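You operate a simulated robot arm through the tools that you are given. There is no shell and no other tool. Be economical: measure what you need, move in short steps, check, and stop when the job is done.

Carry out the task below with a simulated robot arm. There is one attempt and no reset: what you move stays moved.

## Task
Put things in order on the top of the bench. At the end: the clear funnel from the top of the bench stands where the grey stone pestle stood; the clear stopper from the top of the bench stands where the beige paper sachet (marked "FENNEL") stood; the beige paper sachet from the top of the bench stands on top of the green leaves; the grey stone pestle stands where the clear stopper stood; the silver small scoop stands where the clear funnel stood; whatever was shut is shut again. Leave all else as you found it, and nothing knocked over.

It is judged by the outcome, as a careful person would: the job done as asked, and still so three seconds after it is handed in. It fails if anything else is knocked over, pushed out of place, dropped, spilled or broken. Lids that push on must go on centred and level and be pressed home; caps that screw on are set level and turned clockwise until they are tight.

## Robot
A 7-joint arm with a two-finger parallel gripper, fixed in place. Base frame: the origin is at the foot of the arm, x ahead of it, y to its left, z up; the work surface is at about z = 0. Lengths are in m, angles in rad, forces in N, time in s.
With the tool pointing down near the work surface it reaches from about 0.24 to 0.62 m from the base axis. Its first joint turns from -1.152 to 1.152 rad. Payload 2.6 kg.
The TCP is the grasp point between the finger pads, 0.03 m short of the fingertips. In the tool frame z runs along the fingers and y along their closing line. Largest opening 0.094 m; finger width 0.028, thickness 0.01; the body of the gripper, 0.05 by 0.096 m, starts 0.055 m behind the TCP.
Orientation is told as [roll, pitch, yaw] about the base's x, y, z axes, in that order, counted from this pose: with the fingers straight down and closing along the base's y, the tool's x points along the base's -x, its y along +y and its z along -z.

## Interface
- The arm moves only by the tool drive_tool. Its arguments are lists of equal length, an entry for each row: "linear": the shift along the base's x, y, z in m, a list of three; "rot": the turn, a rotation vector about the base's x, y, z in rad, a list of three; "hand": the finger opening in m, from 0 to 0.094. In form: {"linear": [[dx, dy, dz], ...], "rot": [[ax, ay, az], ...], "hand": [hand, ...]}. A call has 1 to 20 rows; each row is the pose to reach, as a shift and turn from the pose commanded when the call began. Each row takes 0.2 s and may step no farther than 0.05 m and 0.15 rad from the row before; otherwise, or with a gripper value out of range, the whole call is refused. Where a pose cannot be reached the arm comes as near as it can. A force on the tool above 40 N (or 10 N above the force at the start of the call, whichever is more), or a blocked arm, ends the call early, and 0.2 s more pass. The fingers move at their own pace (about 0.072 m/s each) and stop on an object; they squeeze with about 30 N. The grip force told is the motor's: it shows also when the fingers shut on nothing. Time passes only in rows, and 0.2 s behind the last, so rows that repeat a pose let the fingers close. The reply holds the time, the measured pose of the TCP, the force on the tool along the base axes, the opening and the grip force, in the units named above and with some noise.
- Cameras (640 x 400 px; columns grow to the right, rows downward): "scene" is fixed at [0.0426, 0.4378, 0.565]; the picture's right is [-0.70, -0.71, 0.00], its down [-0.40, 0.40, -0.82] and it looks along [0.59, -0.58, -0.57] (base axes); focal length 269 px, centre (320, 200). "wrist" rides on the gripper at [0.076, 0.014, -0.103] in the tool frame; the picture's right is [-0.18, 0.98, 0.00], its down [-0.75, -0.14, -0.64] and it looks along [-0.63, -0.12, 0.77] (tool axes); focal length 243 px, centre (320, 200). There is no depth. A picture from a camera that has moved, and an enlarged one, comes with that camera's place and axes in the base frame and with its lens.
- get_image(camera): a new picture of that camera. The clock stands still meanwhile.
- close_up(camera, box): a new picture of the part [left, top, right, bottom] of that camera's present view, enlarged. The clock stands still meanwhile.
- finish_job(): hands the job in; it is judged then, once.

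Work in short steps. Places have to be worked out from the pictures, the camera data and where the tool is seen: move nearer, look again, correct. Check each grasp and each placing, and mend what went wrong. You have 120 turns and 68 pictures in all, those below and enlarged ones among them. Open the gripper and draw the arm clear of the work before you hand the job in, unless the task says otherwise; then end with one line.

The tools are called after "Request:" as name(argument=value, ...) on one line, values as JSON. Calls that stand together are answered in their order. drive_tool: Moves the arm, as the interface text tells. Its arguments: {"type":"object","properties":{"linear":{"type":"array","items":{"type":"array","items":{"type":"number"}}},"rot":{"type":"array","items":{"type":"array","items":{"type":"number"}}},"hand":{"type":"array","items":{"type":"number"}}},"required":["linear","rot","hand"]} The other tools are called the same way: get_image (camera) takes a picture; close_up (camera, box) takes an enlarged picture of a part of a camera's view; finish_job () hands the job in.

At the start:

```text
time: 0.0
eef_pos: [0.3986, -0.0311, 0.2685]
tool_rot: [0.001, 0.001, 0.0]
force: [0.2, 0.3, -0.6]
gripper_width: 0.0941
finger_force: 0.2
```

scene: 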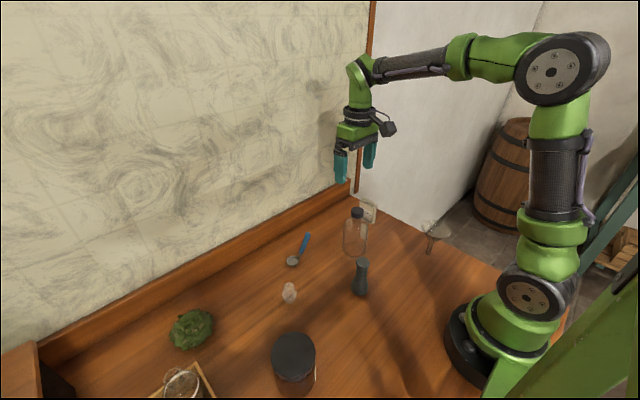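
wrist: 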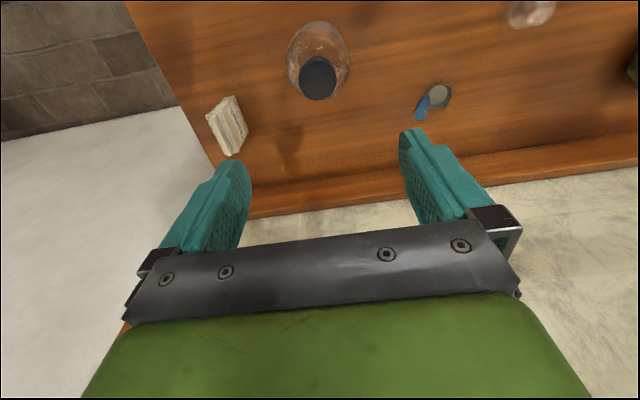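

I'll look closely at the scene first, to identify the objects before moving anything.

Request:
close_up(camera="scene", box=[260, 190, 460, 315])

Request:
close_up(camera="scene", box=[140, 280, 332, 400])

```text
3.20 times, centred on (360, 252) of scene
camera zoom: at [0.0426, 0.4378, 0.565], right [-0.7, -0.71, 0.0], down [-0.4, 0.4, -0.82], along [0.59, -0.58, -0.57], focal length 860 px, centre (192, 32)
```

zoom: 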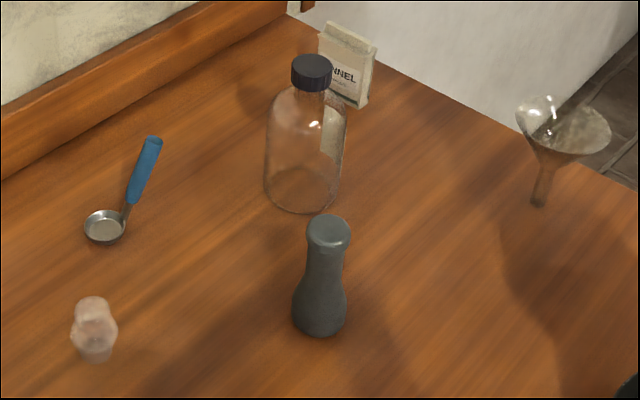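

```text
3.33 times, centred on (236, 340) of scene
camera zoom: at [0.0426, 0.4378, 0.565], right [-0.7, -0.71, 0.0], down [-0.4, 0.4, -0.82], along [0.59, -0.58, -0.57], focal length 895 px, centre (600, -267)
```

zoom: 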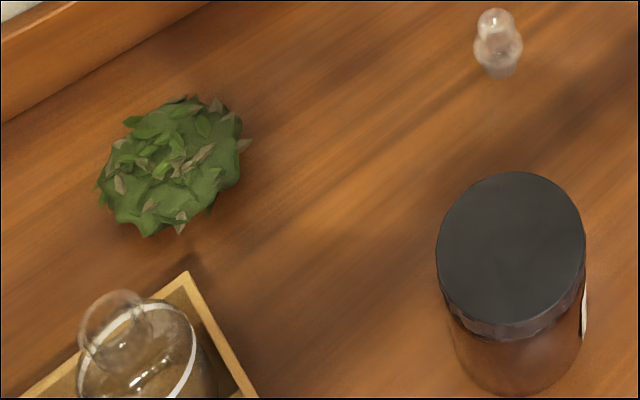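

The blue-handled scoop lies on the bench, but the task's "silver small scoop" isn't given a place, so it may be that one or another inside the jar or tray. I'll swing the wrist camera over to the tray and jar to check.

Request:
drive_tool(linear=[[-0.014, 0.04, 0.01], [-0.029, 0.08, 0.02], [-0.043, 0.12, 0.03], [-0.057, 0.16, 0.03], [-0.072, 0.2, 0.03], [-0.086, 0.24, 0.03], [-0.1, 0.28, 0.03], [-0.115, 0.32, 0.03], [-0.129, 0.36, 0.03], [-0.129, 0.36, 0.03]], rot=[[0, 0, 0.1], [0, 0, 0.2], [0, 0, 0.3], [0, 0, 0.4], [0, 0, 0.5], [0, 0, 0.6], [0, 0, 0.7], [0, 0, 0.8], [0, 0, 0.9], [0, 0, 0.9]], hand=[0.094, 0.094, 0.094, 0.094, 0.094, 0.094, 0.094, 0.094, 0.094, 0.094])

Request:
get_image(camera="wrist")

```text
time: 2.2
eef_pos: [0.2717, 0.3292, 0.2978]
tool_rot: [0.0, 0.0, 0.901]
force: [0.2, 0.0, 0.1]
gripper_width: 0.0936
finger_force: 0.0
```

```text
63 pictures are left
camera wrist: at [0.212, 0.2779, 0.4019], right [-0.66, 0.75, 0.0], down [0.58, 0.5, 0.64], along [0.48, 0.42, -0.77], focal length 243 px, centre (320, 200)
```

wrist: 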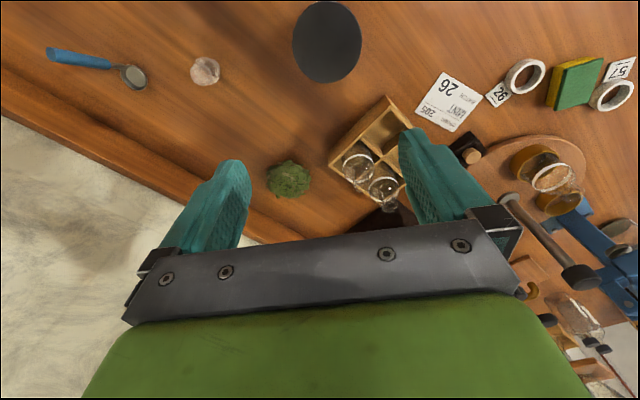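

There is much more bench beyond the tray. I'll enlarge that region.

Request:
close_up(camera="wrist", box=[400, 40, 640, 190])

Request:
close_up(camera="wrist", box=[480, 170, 640, 400])

Request:
close_up(camera="wrist", box=[250, 0, 450, 220])

```text
2.67 times, centred on (520, 115) of wrist
camera zoom: at [0.212, 0.2779, 0.4019], right [-0.66, 0.75, 0.0], down [0.58, 0.5, 0.64], along [0.48, 0.42, -0.77], focal length 647 px, centre (-213, 427)
```

zoom: 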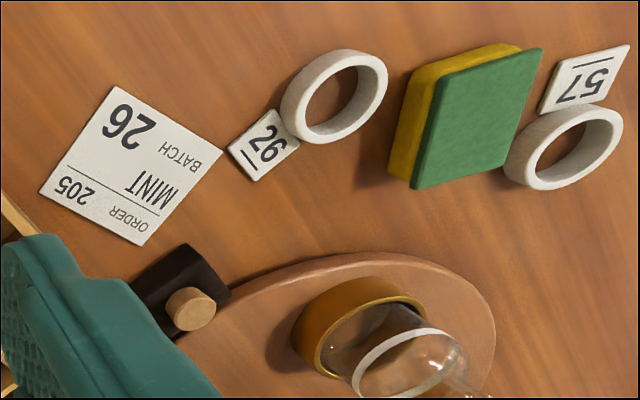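

```text
1.74 times, centred on (560, 285) of wrist
camera zoom: at [0.212, 0.2779, 0.4019], right [-0.66, 0.75, 0.0], down [0.58, 0.5, 0.64], along [0.48, 0.42, -0.77], focal length 422 px, centre (-97, 52)
```

zoom: 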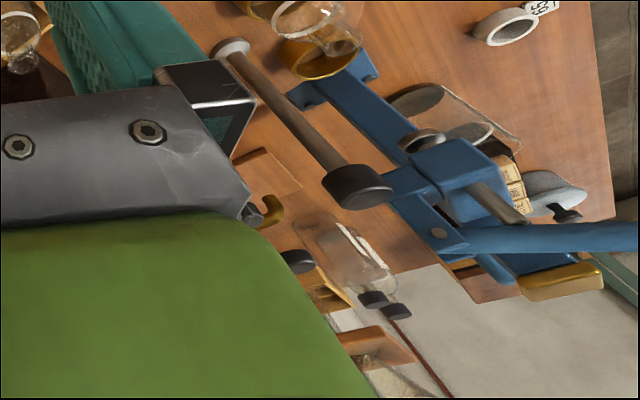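

```text
1.82 times, centred on (350, 110) of wrist
camera zoom: at [0.212, 0.2779, 0.4019], right [-0.66, 0.75, 0.0], down [0.58, 0.5, 0.64], along [0.48, 0.42, -0.77], focal length 441 px, centre (266, 364)
```

zoom: 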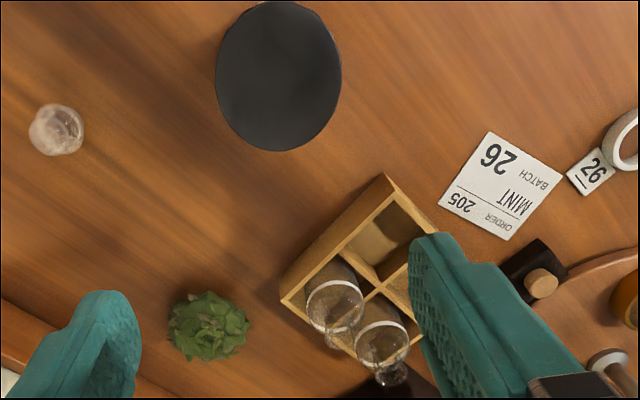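

I need to know whether a second scoop exists (e.g. in the jar or a drawer). I'll turn the camera further left to view the rest of the bench.

Request:
drive_tool(linear=[[0, 0, 0.01], [-0.01, -0.02, 0.02], [-0.02, -0.04, 0.03], [-0.03, -0.06, 0.04], [-0.04, -0.08, 0.05], [-0.04, -0.08, 0.05]], rot=[[0, 0, 0.13], [0, 0, 0.26], [0, 0, 0.39], [0, 0, 0.52], [0, 0, 0.65], [0, 0, 0.65]], hand=[0.0, 0.0, 0.0, 0.0, 0.0, 0.0])

Request:
get_image(camera="wrist")

```text
time: 3.6
eef_pos: [0.2301, 0.2482, 0.3503]
tool_rot: [0.0, 0.0, 1.552]
force: [0.3, -0.3, 0.3]
gripper_width: 0.0
finger_force: 29.7
```

```text
59 pictures are left
camera wrist: at [0.2145, 0.1726, 0.4528], right [-0.98, 0.2, 0.0], down [0.16, 0.75, 0.64], along [0.13, 0.63, -0.77], focal length 243 px, centre (320, 200)
```

wrist: 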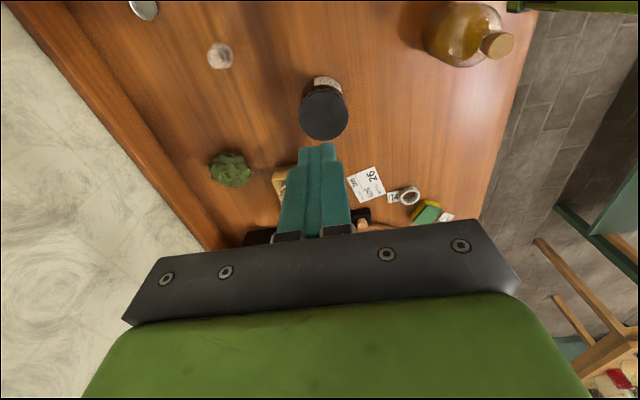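

Request:
close_up(camera="wrist", box=[270, 60, 380, 150])

Request:
close_up(camera="wrist", box=[400, 0, 540, 80])

```text
4.44 times, centred on (325, 105) of wrist
camera zoom: at [0.2145, 0.1726, 0.4528], right [-0.98, 0.2, 0.0], down [0.16, 0.75, 0.64], along [0.13, 0.63, -0.77], focal length 1078 px, centre (298, 622)
```

zoom: 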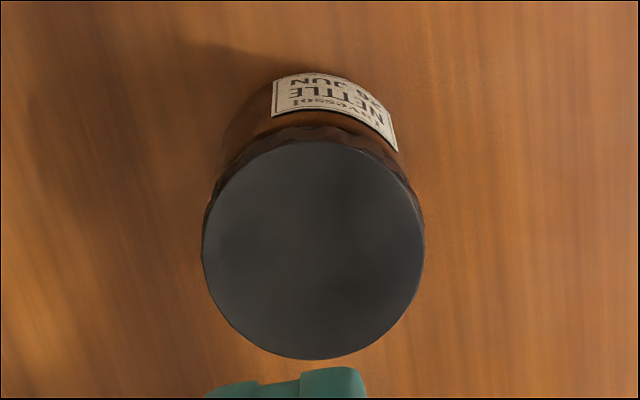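

```text
4.57 times, centred on (470, 40) of wrist
camera zoom: at [0.2145, 0.1726, 0.4528], right [-0.98, 0.2, 0.0], down [0.16, 0.75, 0.64], along [0.13, 0.63, -0.77], focal length 1109 px, centre (-366, 931)
```

zoom: 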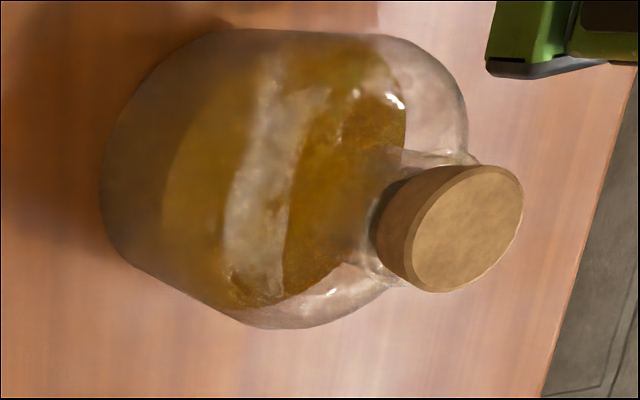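

No other scoop so far. I'll get a side view of the amber jar, since it's the only closed opaque container in reach.

Request:
drive_tool(linear=[[0, -0.02, -0.03], [0.0, -0.04, -0.06], [0.0, -0.06, -0.09], [0.0, -0.08, -0.12], [0.0, -0.08, -0.15], [0.0, -0.08, -0.17], [0.0, -0.08, -0.17]], rot=[[0.05, 0, -0.08], [0.1, 0, -0.16], [0.15, 0, -0.24], [0.2, 0, -0.32], [0.25, 0, -0.38], [0.3, 0, -0.4], [0.3, 0, -0.4]], hand=[0, 0, 0, 0, 0, 0, 0])

Request:
get_image(camera="wrist")

```text
time: 5.2
eef_pos: [0.2322, 0.1688, 0.1788]
tool_rot: [0.068, -0.292, 1.136]
force: [-0.9, 0.1, 0.8]
gripper_width: 0.0001
finger_force: 30.6
```

```text
56 pictures are left
camera wrist: at [0.1808, 0.0782, 0.2565], right [-0.82, 0.56, 0.12], down [0.39, 0.41, 0.82], along [0.41, 0.72, -0.56], focal length 243 px, centre (320, 200)
```

wrist: 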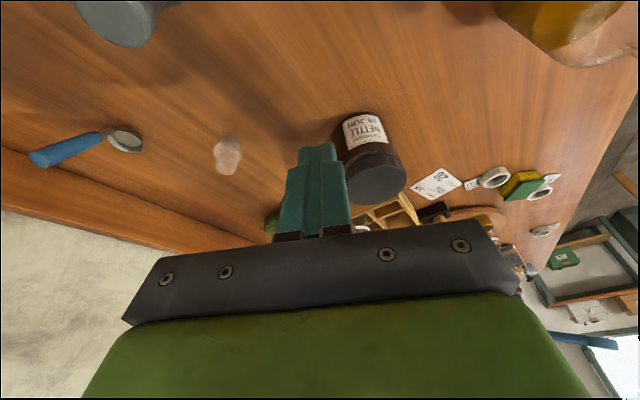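

Request:
close_up(camera="wrist", box=[320, 100, 420, 210])

Request:
close_up(camera="wrist", box=[20, 100, 260, 200])

```text
3.64 times, centred on (370, 155) of wrist
camera zoom: at [0.1808, 0.0782, 0.2565], right [-0.82, 0.56, 0.12], down [0.39, 0.41, 0.82], along [0.41, 0.72, -0.56], focal length 882 px, centre (138, 364)
```

zoom: 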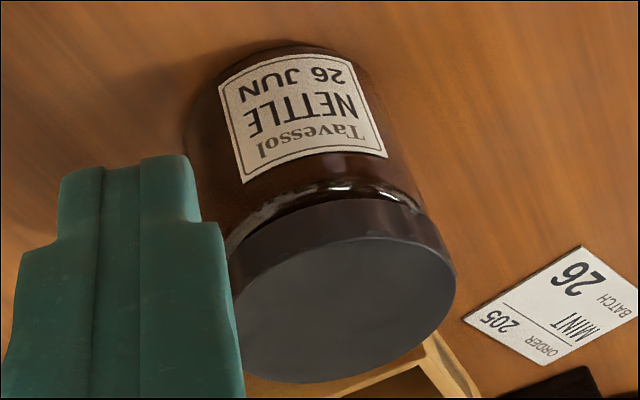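

```text
2.67 times, centred on (140, 150) of wrist
camera zoom: at [0.1808, 0.0782, 0.2565], right [-0.82, 0.56, 0.12], down [0.39, 0.41, 0.82], along [0.41, 0.72, -0.56], focal length 647 px, centre (800, 333)
```

zoom: 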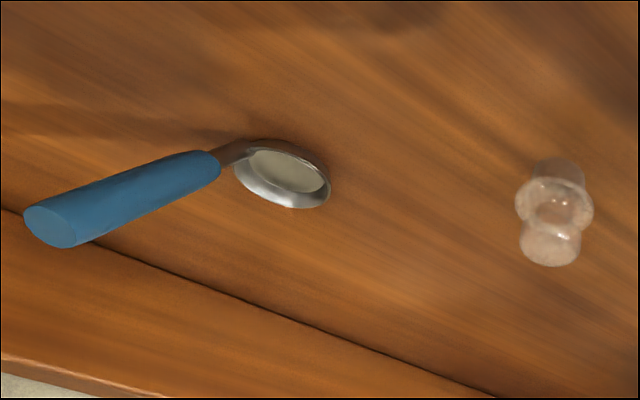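

The jar just holds nettle powder, so the blue-handled silver scoop on the bench is the one meant. Now I'll straighten the tool and then go to the sachet.

Request:
drive_tool(linear=[[0, 0, 0.04], [0.0, 0, 0.08], [0.0, 0, 0.1], [0.0, 0, 0.1]], rot=[[-0.08, 0, 0.1], [-0.16, 0, 0.2], [-0.24, 0, 0.3], [-0.3, 0, 0.4]], hand=[0, 0, 0.03, 0.06])

Request:
drive_tool(linear=[[0.013, -0.02, 0], [0.026, -0.04, 0], [0.039, -0.06, 0], [0.052, -0.08, 0], [0.065, -0.11, 0], [0.078, -0.14, 0], [0.091, -0.17, 0], [0.104, -0.2, 0], [0.117, -0.23, 0], [0.128, -0.26, 0], [0.128, -0.29, 0], [0.128, -0.29, 0]], rot=[[0, 0, -0.14], [0, 0, -0.28], [0, 0, -0.42], [0, 0, -0.56], [0, 0, -0.7], [0, 0, -0.84], [0, 0, -0.98], [0, 0, -1.12], [0, 0, -1.26], [0, 0, -1.4], [0, 0, -1.55], [0, 0, -1.55]], hand=[0.06, 0.06, 0.06, 0.06, 0.06, 0.06, 0.06, 0.06, 0.06, 0.06, 0.06, 0.06])

Request:
get_image(camera="wrist")

```text
time: 6.2
eef_pos: [0.2315, 0.169, 0.2786]
tool_rot: [-0.001, 0.002, 1.551]
force: [0.2, -0.5, 0.1]
gripper_width: 0.06
finger_force: 0.1
```

```text
time: 8.8
eef_pos: [0.3582, -0.1211, 0.2782]
tool_rot: [0.0, 0.0, -0.001]
force: [-0.5, -0.6, -0.5]
gripper_width: 0.0603
finger_force: 0.0
```

```text
53 pictures are left
camera wrist: at [0.2818, -0.1078, 0.3818], right [0.19, 0.98, 0.0], down [0.75, -0.14, 0.64], along [0.63, -0.12, -0.77], focal length 243 px, centre (320, 200)
```

wrist: 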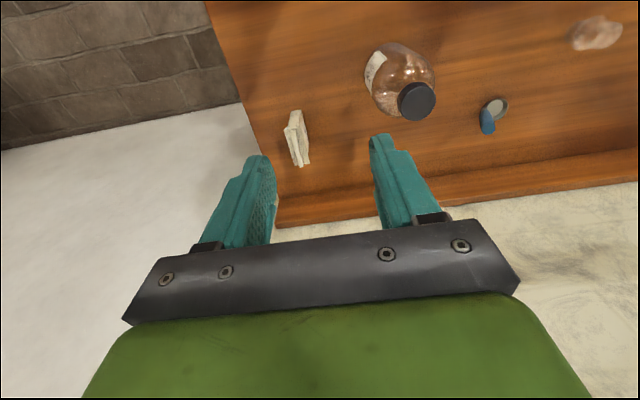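

Request:
close_up(camera="wrist", box=[260, 90, 340, 190])

Request:
close_up(camera="scene", box=[330, 185, 400, 235])

```text
4.00 times, centred on (300, 140) of wrist
camera zoom: at [0.2818, -0.1078, 0.3818], right [0.19, 0.98, 0.0], down [0.75, -0.14, 0.64], along [0.63, -0.12, -0.77], focal length 970 px, centre (400, 440)
```

zoom: 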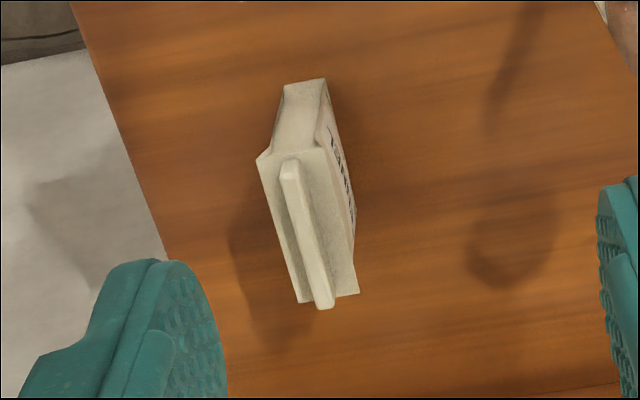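

```text
8.00 times, centred on (365, 210) of scene
camera zoom: at [0.0426, 0.4378, 0.565], right [-0.7, -0.71, 0.0], down [-0.4, 0.4, -0.82], along [0.59, -0.58, -0.57], focal length 2149 px, centre (-40, 120)
```

zoom: 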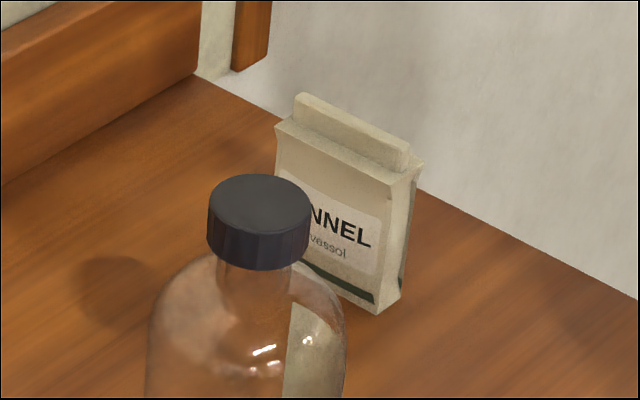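

The sachet stands with its wide side along x, centred about (0.437, -0.170), body about 0.07 high. I'll move above it and lower partway, then check alignment.

Request:
drive_tool(linear=[[0.04, -0.025, 0], [0.079, -0.049, -0.02], [0.079, -0.049, -0.07], [0.079, -0.049, -0.11], [0.079, -0.049, -0.15], [0.079, -0.049, -0.15]], rot=[[0, 0, 0], [0, 0, 0], [0, 0, 0], [0, 0, 0], [0, 0, 0], [0, 0, 0]], hand=[0.06, 0.06, 0.06, 0.06, 0.06, 0.06])

Request:
get_image(camera="wrist")

```text
time: 10.2
eef_pos: [0.4377, -0.1713, 0.1286]
tool_rot: [0.001, -0.001, 0.0]
force: [0.6, -0.2, 0.0]
gripper_width: 0.0599
finger_force: 0.0
```

```text
50 pictures are left
camera wrist: at [0.3615, -0.1574, 0.2326], right [0.18, 0.98, 0.0], down [0.75, -0.14, 0.64], along [0.63, -0.12, -0.77], focal length 243 px, centre (320, 200)
```

wrist: 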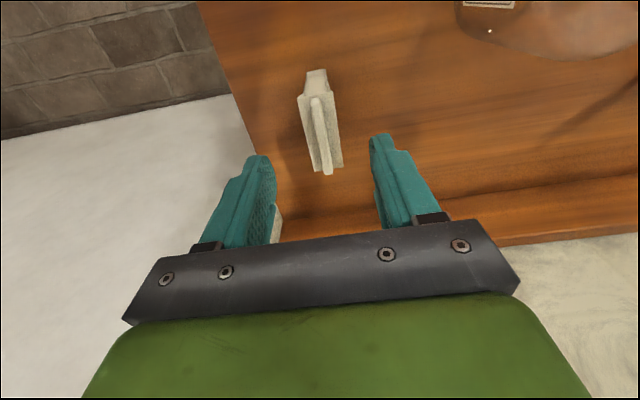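

The measurement repeats: sachet centre (0.437, -0.172). I lower to z≈0.042 and close.

Request:
drive_tool(linear=[[0, 0, -0.04], [0, 0, -0.07], [0, 0, -0.087], [0, 0, -0.087], [0, 0, -0.087], [0, 0, -0.087]], rot=[[0, 0, 0], [0, 0, 0], [0, 0, 0], [0, 0, 0], [0, 0, 0], [0, 0, 0]], hand=[0.06, 0.06, 0.06, 0.01, 0.01, 0.01])

Request:
drive_tool(linear=[[0, 0, 0.03], [0, 0, 0.07], [0, 0, 0.12], [0, 0, 0.17], [0, 0, 0.21], [0, 0, 0.21]], rot=[[0, 0, 0], [0, 0, 0], [0, 0, 0], [0, 0, 0], [0, 0, 0], [0, 0, 0]], hand=[0.008, 0.008, 0.008, 0.008, 0.008, 0.008])

Request:
get_image(camera="wrist")

```text
time: 11.6
eef_pos: [0.4371, -0.1714, 0.0421]
tool_rot: [-0.002, 0.0, -0.001]
force: [0.2, -0.9, 0.6]
gripper_width: 0.0272
finger_force: 30.9
```

```text
time: 13.0
eef_pos: [0.4357, -0.1707, 0.2526]
tool_rot: [0.0, -0.001, 0.0]
force: [0.4, 0.0, 0.1]
gripper_width: 0.027
finger_force: 30.1
```

```text
49 pictures are left
camera wrist: at [0.3599, -0.1559, 0.3552], right [0.18, 0.98, 0.0], down [0.75, -0.14, 0.64], along [0.63, -0.12, -0.77], focal length 243 px, centre (320, 200)
```

wrist: 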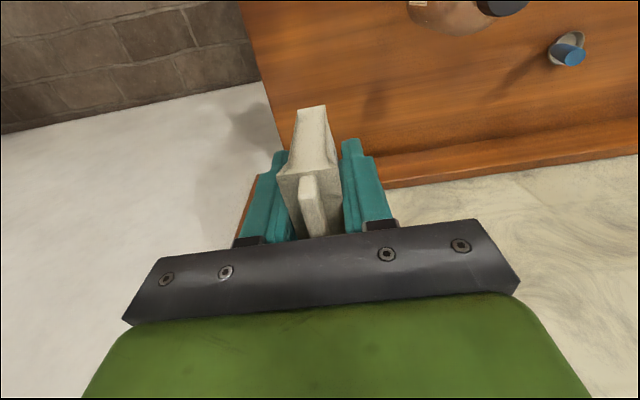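

The sachet is held (27 mm). I carry it at height toward the leaves near (0.45, 0.41) and look at them.

Request:
drive_tool(linear=[[-0.005, 0.044, 0], [-0.01, 0.088, 0], [-0.015, 0.132, 0], [-0.02, 0.176, 0], [-0.025, 0.22, 0], [-0.03, 0.264, 0], [-0.035, 0.308, 0], [-0.04, 0.352, 0], [-0.045, 0.396, 0], [-0.05, 0.44, 0], [-0.055, 0.484, 0], [-0.055, 0.52, 0], [-0.055, 0.52, 0]], rot=[[0, 0, 0.06], [0, 0, 0.12], [0, 0, 0.18], [0, 0, 0.24], [0, 0, 0.3], [0, 0, 0.36], [0, 0, 0.42], [0, 0, 0.48], [0, 0, 0.54], [0, 0, 0.6], [0, 0, 0.66], [0, 0, 0.74], [0, 0, 0.74]], hand=[0.008, 0.008, 0.008, 0.008, 0.008, 0.008, 0.008, 0.008, 0.008, 0.008, 0.008, 0.008, 0.008])

Request:
get_image(camera="wrist")

Request:
get_image(camera="scene")

```text
time: 15.8
eef_pos: [0.3823, 0.3494, 0.2519]
tool_rot: [0.0, 0.0, 0.739]
force: [0.9, -0.4, 0.2]
gripper_width: 0.0269
finger_force: 30.2
```

```text
48 pictures are left
camera wrist: at [0.3161, 0.3086, 0.3545], right [-0.53, 0.85, 0.0], down [0.65, 0.4, 0.64], along [0.55, 0.34, -0.77], focal length 243 px, centre (320, 200)
```

wrist: 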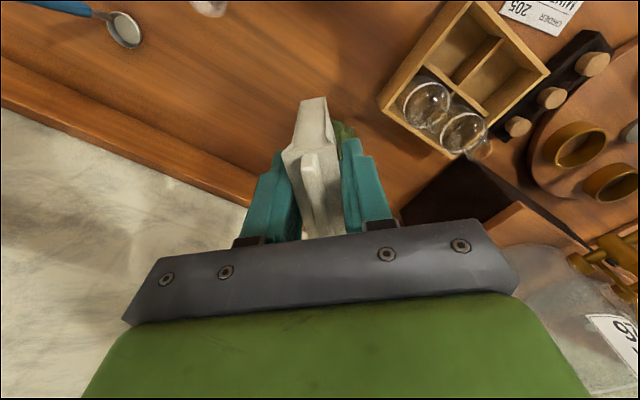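

```text
47 pictures are left
```

scene: 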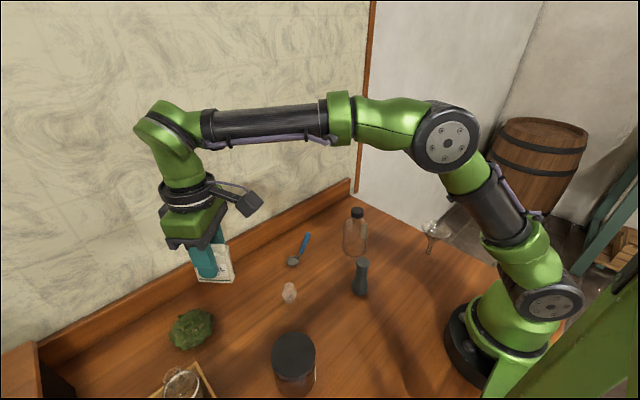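

The leaves' centre triangulates to about (0.457, 0.410), height roughly 0.035–0.045. I move over it and lower partway, then inspect with the scene camera.

Request:
drive_tool(linear=[[0.025, 0.02, -0.01], [0.05, 0.04, -0.03], [0.074, 0.06, -0.06], [0.074, 0.06, -0.1], [0.074, 0.06, -0.125], [0.074, 0.06, -0.125], [0.074, 0.06, -0.125]], rot=[[0, 0, 0], [0, 0, 0], [0, 0, 0], [0, 0, 0], [0, 0, 0], [0, 0, 0], [0, 0, 0]], hand=[0.008, 0.008, 0.008, 0.008, 0.008, 0.008, 0.008])

Request:
close_up(camera="scene", box=[130, 250, 258, 370])

```text
time: 17.4
eef_pos: [0.4559, 0.4094, 0.1266]
tool_rot: [-0.001, -0.001, 0.74]
force: [0.0, -0.8, 0.1]
gripper_width: 0.027
finger_force: 29.9
out of reach, approached as far as the arm can: row 3, 4
```

```text
3.33 times, centred on (194, 310) of scene
camera zoom: at [0.0426, 0.4378, 0.565], right [-0.7, -0.71, 0.0], down [-0.4, 0.4, -0.82], along [0.59, -0.58, -0.57], focal length 895 px, centre (740, -167)
```

zoom: 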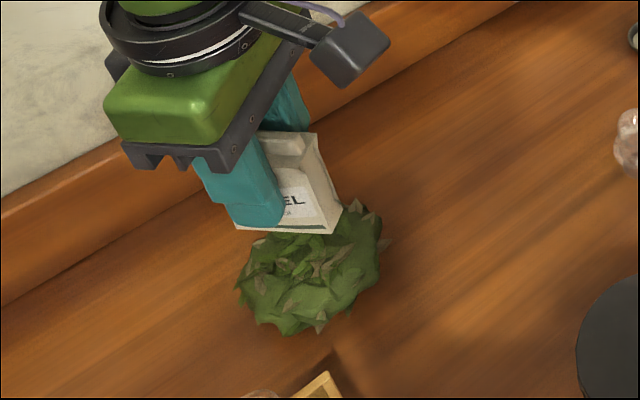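

Alignment looks good; a small shift of (-0.003, +0.004) centres it better. I lower slowly and watch the force.

Request:
drive_tool(linear=[[-0.003, 0.004, -0.02], [-0.003, 0.004, -0.03], [-0.003, 0.004, -0.035], [-0.003, 0.004, -0.035]], rot=[[0, 0, 0], [0, 0, 0], [0, 0, 0], [0, 0, 0]], hand=[0.008, 0.008, 0.008, 0.008])

Request:
close_up(camera="scene", box=[130, 250, 258, 370])

```text
time: 18.4
eef_pos: [0.4542, 0.4135, 0.0907]
tool_rot: [0.002, 0.0, 0.741]
force: [-0.2, 0.5, 0.8]
gripper_width: 0.0271
finger_force: 29.7
```

```text
3.33 times, centred on (194, 310) of scene
camera zoom: at [0.0426, 0.4378, 0.565], right [-0.7, -0.71, 0.0], down [-0.4, 0.4, -0.82], along [0.59, -0.58, -0.57], focal length 895 px, centre (740, -167)
```

zoom: 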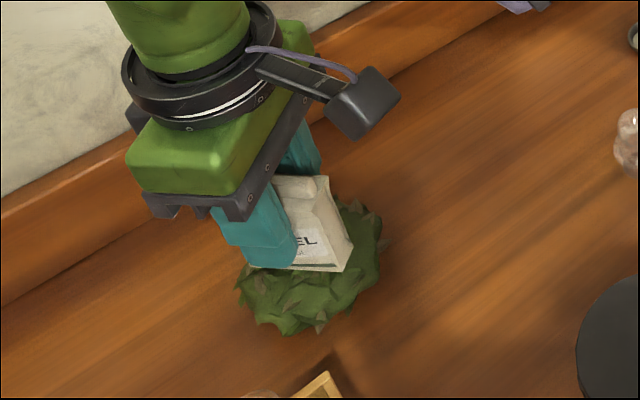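

Request:
drive_tool(linear=[[0, 0, -0.003], [0, 0, -0.006], [0, 0, -0.009], [0, 0, -0.009]], rot=[[0, 0, 0], [0, 0, 0], [0, 0, 0], [0, 0, 0]], hand=[0.008, 0.008, 0.008, 0.008])

```text
time: 19.4
eef_pos: [0.4535, 0.4139, 0.0847]
tool_rot: [0.001, -0.006, 0.739]
force: [-2.1, -2.3, 14.6]
gripper_width: 0.0271
finger_force: 30.5
```

Contact (14.6 N) with the sachet's bottom at about 0.043. I ease the press off, then open slightly with the fingers still guarding both sides.

Request:
drive_tool(linear=[[0, 0, 0.0025], [0, 0, 0.0025], [0, 0, 0.0025], [0, 0, 0.0025], [0, 0, 0.0025]], rot=[[0, 0, 0], [0, 0, 0], [0, 0, 0], [0, 0, 0], [0, 0, 0]], hand=[0.008, 0.008, 0.032, 0.034, 0.034])

Request:
close_up(camera="scene", box=[130, 250, 258, 370])

Request:
get_image(camera="wrist")

```text
time: 20.6
eef_pos: [0.4526, 0.4132, 0.0854]
tool_rot: [0.0, 0.0, 0.741]
force: [0.9, 0.4, 0.0]
gripper_width: 0.0338
finger_force: 0.0
```

```text
3.33 times, centred on (194, 310) of scene
camera zoom: at [0.0426, 0.4378, 0.565], right [-0.7, -0.71, 0.0], down [-0.4, 0.4, -0.82], along [0.59, -0.58, -0.57], focal length 895 px, centre (740, -167)
```

zoom: 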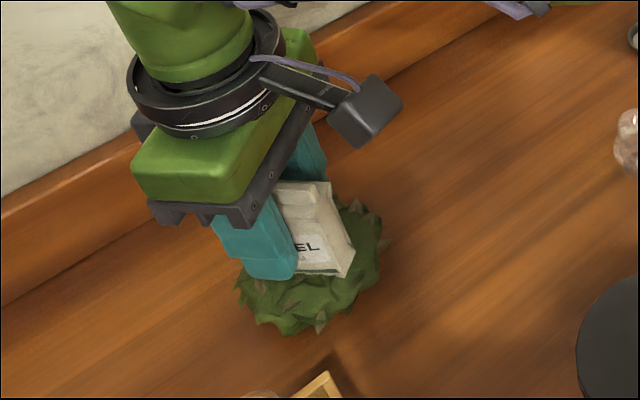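

```text
43 pictures are left
camera wrist: at [0.387, 0.3726, 0.1887], right [-0.53, 0.85, 0.0], down [0.65, 0.4, 0.64], along [0.55, 0.34, -0.77], focal length 243 px, centre (320, 200)
```

wrist: 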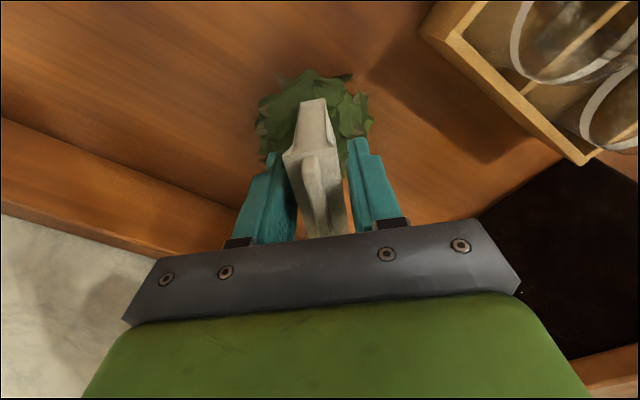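

The sachet rests on the leaves; it may lean a touch to the left finger. I open a bit more and compare.

Request:
drive_tool(linear=[[0, 0, 0], [0, 0, 0], [0, 0, 0], [0, 0, 0]], rot=[[0, 0, 0], [0, 0, 0], [0, 0, 0], [0, 0, 0]], hand=[0.038, 0.042, 0.046, 0.046])

Request:
close_up(camera="wrist", box=[220, 60, 420, 240])

```text
time: 21.6
eef_pos: [0.4539, 0.414, 0.0855]
tool_rot: [0.0, 0.0, 0.739]
force: [0.5, -0.3, 0.4]
gripper_width: 0.0458
finger_force: 0.0
```

```text
2.22 times, centred on (320, 150) of wrist
camera zoom: at [0.387, 0.3726, 0.1889], right [-0.53, 0.85, 0.0], down [0.65, 0.4, 0.64], along [0.55, 0.34, -0.77], focal length 539 px, centre (320, 311)
```

zoom: 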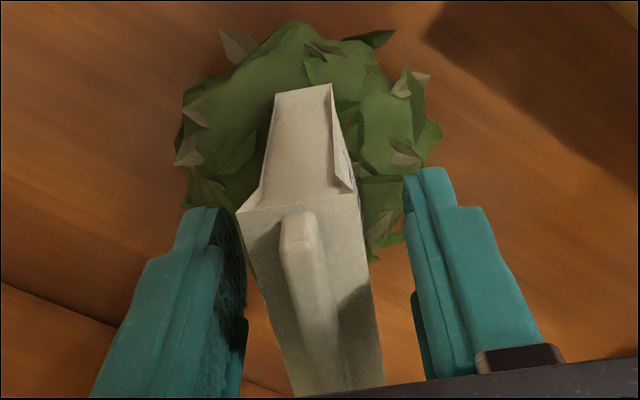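

The sachet stands vertical and free. I open wider and rise straight up, then check.

Request:
drive_tool(linear=[[0, 0, 0], [0, 0, 0.015], [0, 0, 0.04], [0, 0, 0.08], [-0.02, -0.02, 0.12], [-0.04, -0.04, 0.14], [-0.06, -0.06, 0.15], [-0.06, -0.06, 0.15]], rot=[[0, 0, 0], [0, 0, 0], [0, 0, 0], [0, 0, 0], [0, 0, 0], [0, 0, 0], [0, 0, 0], [0, 0, 0]], hand=[0.056, 0.06, 0.06, 0.06, 0.06, 0.06, 0.06, 0.06])

Request:
get_image(camera="wrist")

Request:
close_up(camera="scene", box=[130, 250, 258, 370])

```text
time: 23.4
eef_pos: [0.4261, 0.3841, 0.2533]
tool_rot: [0.0, 0.002, 0.74]
force: [0.0, -0.1, -0.1]
gripper_width: 0.0598
finger_force: 0.1
out of reach, approached as far as the arm can: row 4, 5, 6, 7, 8
```

```text
41 pictures are left
camera wrist: at [0.3604, 0.3429, 0.3566], right [-0.53, 0.85, 0.0], down [0.65, 0.4, 0.64], along [0.55, 0.34, -0.77], focal length 243 px, centre (320, 200)
```

wrist: 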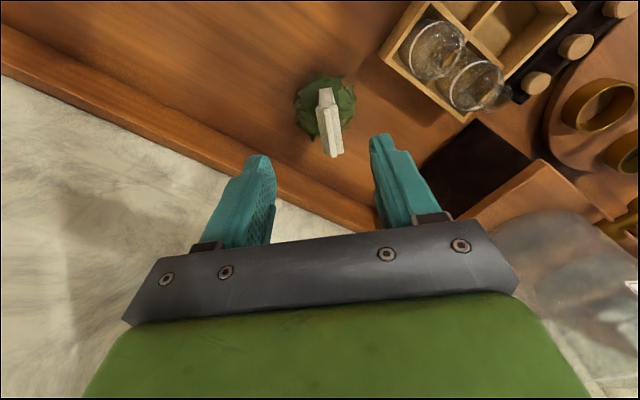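

```text
3.33 times, centred on (194, 310) of scene
camera zoom: at [0.0426, 0.4378, 0.565], right [-0.7, -0.71, 0.0], down [-0.4, 0.4, -0.82], along [0.59, -0.58, -0.57], focal length 895 px, centre (740, -167)
```

zoom: 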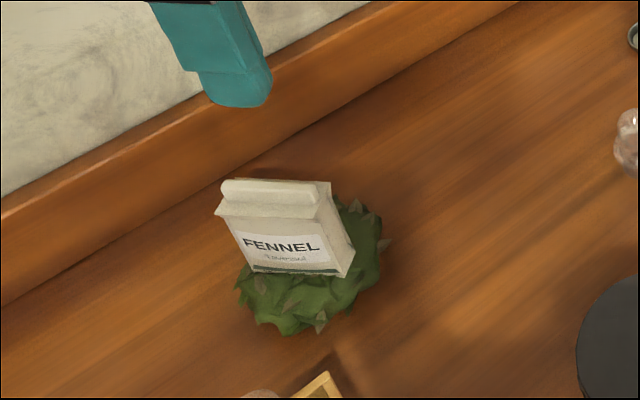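

The sachet stands firmly on the leaves. Next is the stopper near (0.385, 0.206); I move close to it for a view.

Request:
drive_tool(linear=[[-0.02, -0.035, 0], [-0.04, -0.07, 0], [-0.06, -0.105, 0], [-0.08, -0.14, -0.02], [-0.096, -0.184, -0.05], [-0.096, -0.184, -0.073], [-0.096, -0.184, -0.073]], rot=[[0, 0, -0.12], [0, 0, -0.24], [0, 0, -0.36], [0, 0, -0.48], [0, 0, -0.6], [0, 0, -0.74], [0, 0, -0.74]], hand=[0.06, 0.06, 0.06, 0.06, 0.06, 0.06, 0.06])

Request:
get_image(camera="wrist")

```text
refused: row 5 steps farther than a row can; nothing moved
```

```text
39 pictures are left
camera wrist: at [0.3604, 0.3429, 0.3566], right [-0.53, 0.85, 0.0], down [0.65, 0.4, 0.64], along [0.55, 0.34, -0.77], focal length 243 px, centre (320, 200)
```

wrist: 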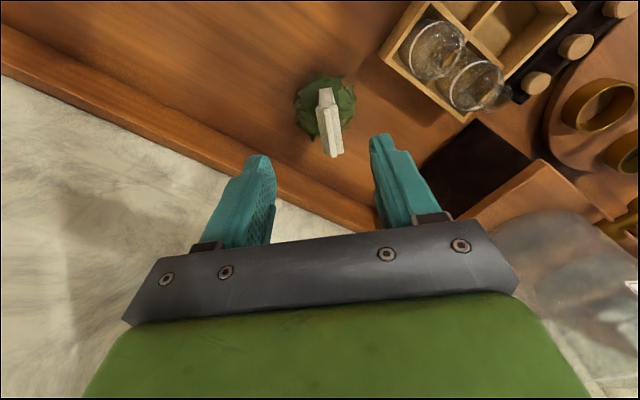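

One row was too long; I resend with shorter steps.

Request:
drive_tool(linear=[[-0.02, -0.035, 0], [-0.04, -0.07, 0], [-0.06, -0.105, 0], [-0.08, -0.14, -0.02], [-0.09, -0.165, -0.045], [-0.096, -0.184, -0.073], [-0.096, -0.184, -0.073]], rot=[[0, 0, -0.12], [0, 0, -0.24], [0, 0, -0.36], [0, 0, -0.48], [0, 0, -0.6], [0, 0, -0.74], [0, 0, -0.74]], hand=[0.06, 0.06, 0.06, 0.06, 0.06, 0.06, 0.06])

Request:
get_image(camera="wrist")

```text
time: 25.0
eef_pos: [0.4963, 0.3014, 0.2366]
tool_rot: [-0.001, 0.0, -0.003]
force: [0.2, 0.7, -0.5]
gripper_width: 0.06
finger_force: 0.0
out of reach, approached as far as the arm can: row 1, 2, 3, 4, 5, 6, 7
```

```text
38 pictures are left
camera wrist: at [0.4196, 0.3156, 0.3399], right [0.19, 0.98, 0.0], down [0.75, -0.14, 0.64], along [0.63, -0.12, -0.77], focal length 243 px, centre (320, 200)
```

wrist: 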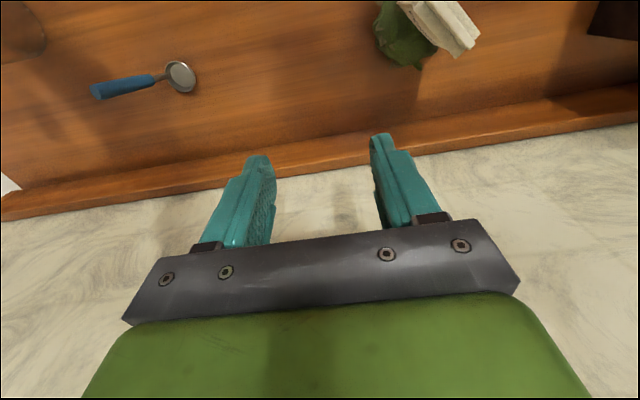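

The arm tracks poorly near its reach limit (measured pose differs from command). I hold the command a few rows to see whether it converges.

Request:
drive_tool(linear=[[0, 0, 0], [0, 0, 0]], rot=[[0, 0, 0], [0, 0, 0]], hand=[0.06, 0.06])

```text
time: 25.6
eef_pos: [0.4968, 0.3021, 0.2365]
tool_rot: [0.001, 0.0, -0.001]
force: [-0.7, -0.1, -0.5]
gripper_width: 0.0604
finger_force: 0.0
```

Request:
drive_tool(linear=[[-0.015, -0.015, -0.01], [-0.03, -0.03, -0.02], [-0.03, -0.03, -0.02]], rot=[[0, 0, 0], [0, 0, 0], [0, 0, 0]], hand=[0.06, 0.06, 0.06])

```text
time: 26.4
eef_pos: [0.5024, 0.2941, 0.2336]
tool_rot: [-0.001, 0.002, 0.001]
force: [-0.2, 0.1, 0.2]
gripper_width: 0.06
finger_force: 0.0
out of reach, approached as far as the arm can: row 1, 2, 3
```

The arm seems stuck at full stretch; moving inward along the stretch is singular. I try straight down, which should bend the elbow.

Request:
drive_tool(linear=[[0, 0, -0.01], [0, 0, -0.02], [0, 0, -0.035], [0, 0, -0.05], [0, 0, -0.05]], rot=[[0, 0, 0], [0, 0, 0], [0, 0, 0], [0, 0, 0], [0, 0, 0]], hand=[0.06, 0.06, 0.06, 0.06, 0.06])

```text
time: 27.6
eef_pos: [0.5138, 0.3014, 0.1914]
tool_rot: [-0.001, 0.0, 0.0]
force: [0.0, -0.6, -0.7]
gripper_width: 0.0602
finger_force: 0.0
out of reach, approached as far as the arm can: row 1, 2, 3, 4, 5
```

Request:
get_image(camera="scene")

```text
37 pictures are left
```

scene: 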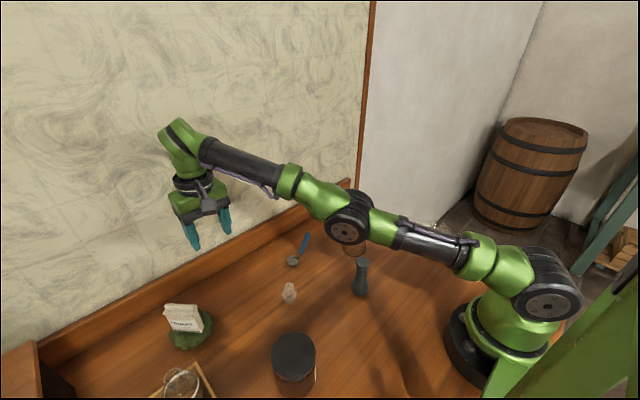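

The elbow has slipped past straight (bent downward) at its limit. Asking for points beyond reach while going down should straighten it and let it bend the right way up again.

Request:
drive_tool(linear=[[0.026, 0.015, 0], [0.026, 0.015, -0.02], [0.026, 0.015, -0.04], [0.026, 0.015, -0.06], [0.02, 0.012, -0.08], [0.01, 0.006, -0.1], [0.0, 0.0, -0.11], [0.0, 0.0, -0.11]], rot=[[0, 0, 0], [0, 0, 0], [0, 0, 0], [0, 0, 0], [0, 0, 0], [0, 0, 0], [0, 0, 0], [0, 0, 0]], hand=[0.06, 0.06, 0.06, 0.06, 0.06, 0.06, 0.06, 0.06])

```text
time: 29.4
eef_pos: [0.5324, 0.3117, 0.0852]
tool_rot: [-0.003, 0.003, 0.0]
force: [-0.9, 0.8, -0.6]
gripper_width: 0.0599
finger_force: 0.2
out of reach, approached as far as the arm can: row 1, 2, 3, 4, 5, 6, 7, 8
```

Request:
drive_tool(linear=[[0.01, 0.006, -0.015], [0.01, 0.006, -0.03], [0.0, 0.0, -0.035], [-0.01, -0.006, -0.035], [-0.02, -0.012, -0.035], [-0.03, -0.018, -0.035]], rot=[[0, 0, 0], [0, 0, 0], [0, 0, 0], [0, 0, 0], [0, 0, 0], [0, 0, 0]], hand=[0.06, 0.06, 0.06, 0.06, 0.06, 0.06])

Request:
get_image(camera="scene")

```text
time: 30.8
eef_pos: [0.5352, 0.3135, 0.0514]
tool_rot: [0.0, 0.003, 0.0]
force: [0.4, -0.8, 0.3]
gripper_width: 0.0599
finger_force: 0.0
out of reach, approached as far as the arm can: row 1, 2, 4, 5, 6
```

```text
36 pictures are left
```

scene: 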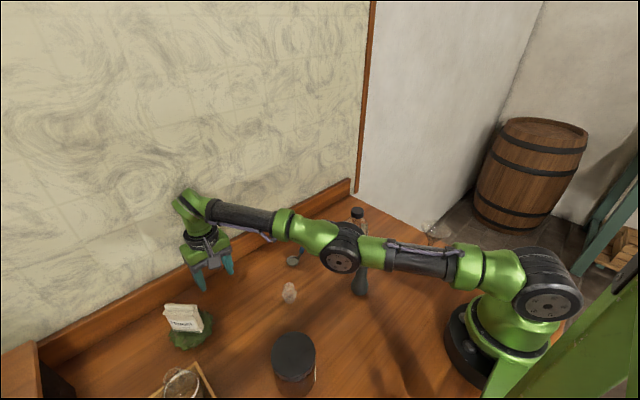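

Elbow is exactly straight, so pure inward motion does nothing. I'll tilt the fingers toward the base while bringing the TCP inward, which makes the wrist go downward tangentially and should bend the elbow upward.

Request:
drive_tool(linear=[[-0.016, -0.01, 0], [-0.033, -0.019, 0], [-0.048, -0.028, 0], [-0.064, -0.037, 0], [-0.079, -0.046, 0], [-0.079, -0.046, 0]], rot=[[-0.05, 0.086, 0], [-0.101, 0.173, 0], [-0.151, 0.259, 0], [-0.202, 0.345, 0], [-0.252, 0.431, 0], [-0.252, 0.431, 0]], hand=[0.06, 0.06, 0.06, 0.06, 0.06, 0.06])

```text
time: 32.2
eef_pos: [0.4541, 0.2665, 0.0501]
tool_rot: [-0.269, 0.426, -0.058]
force: [0.4, 0.3, 0.7]
gripper_width: 0.06
finger_force: 0.1
```

All reached. Now I pull inward further while still tilted to see if the elbow bends.

Request:
drive_tool(linear=[[0, 0, 0.01], [-0.004, -0.0, 0.02], [-0.008, 0.01, 0.04], [-0.016, 0.02, 0.06], [-0.025, 0.03, 0.08], [-0.025, 0.03, 0.1]], rot=[[0, 0, 0], [0, 0, 0], [0, 0, 0], [0, 0, 0], [0, 0, 0], [0, 0, 0]], hand=[0.06, 0.06, 0.06, 0.06, 0.06, 0.06])

Request:
get_image(camera="scene")

```text
time: 33.6
eef_pos: [0.4234, 0.2923, 0.1498]
tool_rot: [-0.269, 0.424, -0.057]
force: [0.4, -0.5, 0.0]
gripper_width: 0.06
finger_force: 0.0
out of reach, approached as far as the arm can: row 5, 6
```

```text
35 pictures are left
```

scene: 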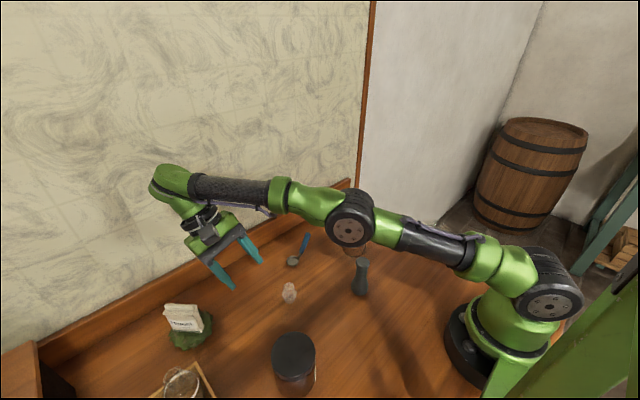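

Raising stretched it again. I go back down (which bends the elbow the right way), then pull inward low.

Request:
drive_tool(linear=[[0.005, 0.0, -0.02], [0.005, 0.0, -0.04], [0.005, 0, -0.06], [0.005, 0, -0.08], [0.003, -0.001, -0.095], [-0.003, -0.005, -0.1], [-0.012, -0.01, -0.1], [-0.021, -0.015, -0.1]], rot=[[0, 0, 0], [0, 0, 0], [0, 0, 0], [0, 0, 0], [0, 0, 0], [0, 0, 0], [0, 0, 0], [0, 0, 0]], hand=[0.06, 0.06, 0.06, 0.06, 0.06, 0.06, 0.06, 0.06])

```text
time: 35.4
eef_pos: [0.4026, 0.2784, 0.0484]
tool_rot: [-0.269, 0.427, -0.058]
force: [-0.2, -0.5, 0.8]
gripper_width: 0.0599
finger_force: 0.0
```

Inward motion works now. I untilt here at low height, away from the stopper.

Request:
drive_tool(linear=[[0, 0, 0], [0, 0.005, 0], [0, 0.01, 0.0], [0, 0.015, 0.0], [0, 0.02, 0], [0, 0.02, 0.005]], rot=[[0.05, -0.086, 0], [0.101, -0.173, 0], [0.151, -0.259, 0], [0.202, -0.345, 0], [0.252, -0.431, 0], [0.252, -0.431, 0]], hand=[0.06, 0.06, 0.06, 0.06, 0.06, 0.06])

```text
time: 36.8
eef_pos: [0.4021, 0.2978, 0.0547]
tool_rot: [0.0, -0.001, 0.0]
force: [0.6, -0.3, -0.9]
gripper_width: 0.0598
finger_force: 0.0
```

Recovered. Now up and to the viewing pose for the stopper.

Request:
drive_tool(linear=[[-0.01, 0, 0.04], [-0.02, 0, 0.08], [-0.035, -0.02, 0.11], [-0.055, -0.055, 0.125], [-0.072, -0.098, 0.125], [-0.072, -0.098, 0.125]], rot=[[0, 0, 0], [0, 0, 0], [0, 0, 0], [0, 0, 0], [0, 0, 0], [0, 0, 0]], hand=[0.06, 0.06, 0.06, 0.06, 0.06, 0.06])

Request:
get_image(camera="wrist")

```text
time: 38.2
eef_pos: [0.3296, 0.2003, 0.1794]
tool_rot: [0.001, 0.001, 0.0]
force: [0.3, 0.3, 0.4]
gripper_width: 0.06
finger_force: 0.1
```

```text
34 pictures are left
camera wrist: at [0.2536, 0.2139, 0.2826], right [0.18, 0.98, 0.0], down [0.75, -0.14, 0.64], along [0.63, -0.12, -0.77], focal length 243 px, centre (320, 200)
```

wrist: 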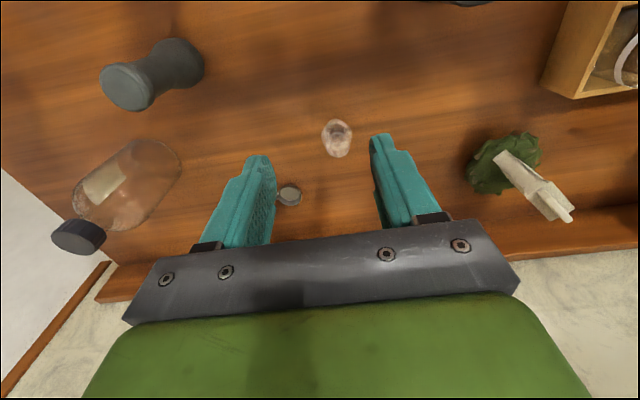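

Request:
close_up(camera="wrist", box=[296, 105, 376, 165])

```text
6.67 times, centred on (336, 135) of wrist
camera zoom: at [0.2536, 0.2139, 0.2826], right [0.18, 0.98, 0.0], down [0.75, -0.14, 0.64], along [0.63, -0.12, -0.77], focal length 1618 px, centre (213, 633)
```

zoom: 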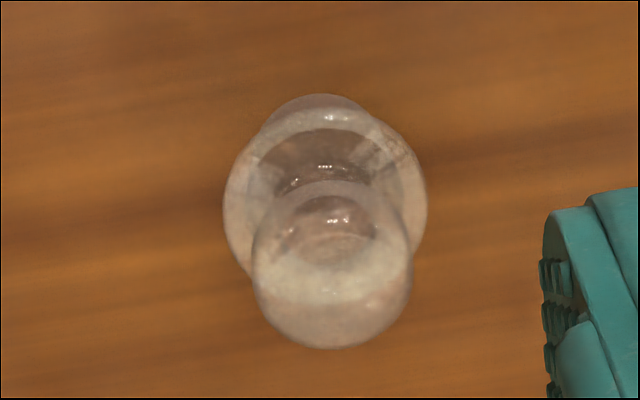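

The stopper stands at about (0.379, 0.209), flange ~0.04 wide, ~0.045 high. I lower over it with z≈0.038 and grip.

Request:
drive_tool(linear=[[0.025, 0.004, -0.03], [0.05, 0.008, -0.06], [0.05, 0.008, -0.1], [0.05, 0.008, -0.13], [0.05, 0.008, -0.141], [0.05, 0.008, -0.141]], rot=[[0, 0, 0], [0, 0, 0], [0, 0, 0], [0, 0, 0], [0, 0, 0], [0, 0, 0]], hand=[0.06, 0.06, 0.06, 0.06, 0.06, 0.06])

Request:
get_image(camera="wrist")

```text
time: 39.6
eef_pos: [0.3805, 0.2077, 0.0365]
tool_rot: [0.0, 0.0, 0.0]
force: [0.4, 1.2, -0.6]
gripper_width: 0.06
finger_force: 0.1
```

```text
32 pictures are left
camera wrist: at [0.304, 0.2212, 0.1408], right [0.18, 0.98, 0.0], down [0.75, -0.14, 0.64], along [0.63, -0.12, -0.77], focal length 243 px, centre (320, 200)
```

wrist: 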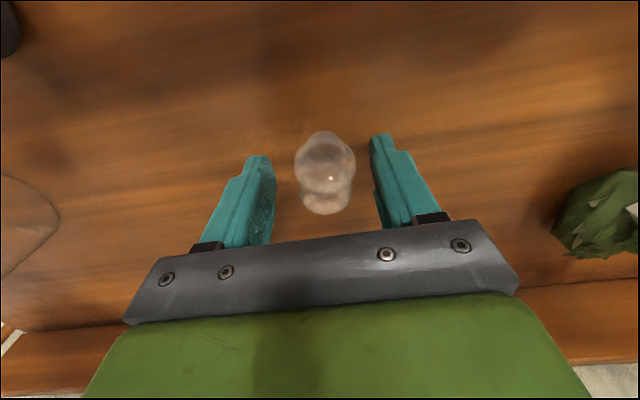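

The stopper is between the fingers, centre ≈(0.377, 0.210). A 3 mm correction in x, 2 mm in y, then close and lift a bit.

Request:
drive_tool(linear=[[-0.003, 0.002, 0], [-0.003, 0.002, 0], [-0.003, 0.002, 0], [-0.003, 0.002, 0], [-0.003, 0.002, 0]], rot=[[0, 0, 0], [0, 0, 0], [0, 0, 0], [0, 0, 0], [0, 0, 0]], hand=[0.06, 0.05, 0.03, 0.02, 0.02])

Request:
drive_tool(linear=[[0, 0, 0.03], [0, 0, 0.07], [0, 0, 0.12], [0, 0, 0.165], [0, 0, 0.165]], rot=[[0, 0, 0], [0, 0, 0], [0, 0, 0], [0, 0, 0], [0, 0, 0]], hand=[0.02, 0.02, 0.02, 0.02, 0.02])

Request:
close_up(camera="wrist", box=[220, 100, 420, 240])

```text
time: 40.8
eef_pos: [0.3787, 0.2091, 0.0374]
tool_rot: [-0.001, -0.001, -0.001]
force: [-0.3, -0.1, 0.4]
gripper_width: 0.0338
finger_force: 29.9
```

```text
time: 42.0
eef_pos: [0.3785, 0.2107, 0.2041]
tool_rot: [0.0, 0.001, 0.001]
force: [0.6, 0.0, -0.1]
gripper_width: 0.0336
finger_force: 29.9
```

```text
2.86 times, centred on (320, 170) of wrist
camera zoom: at [0.301, 0.2248, 0.3069], right [0.18, 0.98, 0.0], down [0.75, -0.14, 0.64], along [0.63, -0.12, -0.77], focal length 693 px, centre (320, 286)
```

zoom: 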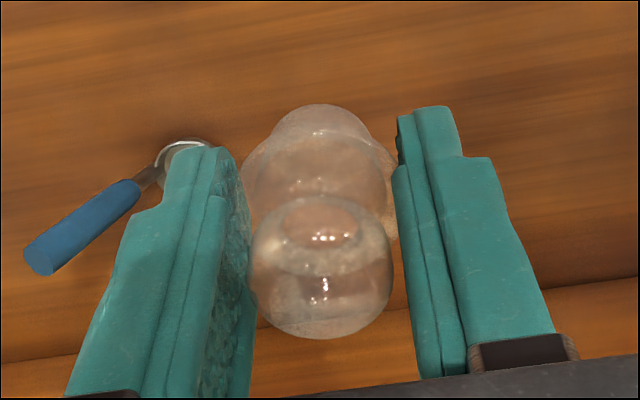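

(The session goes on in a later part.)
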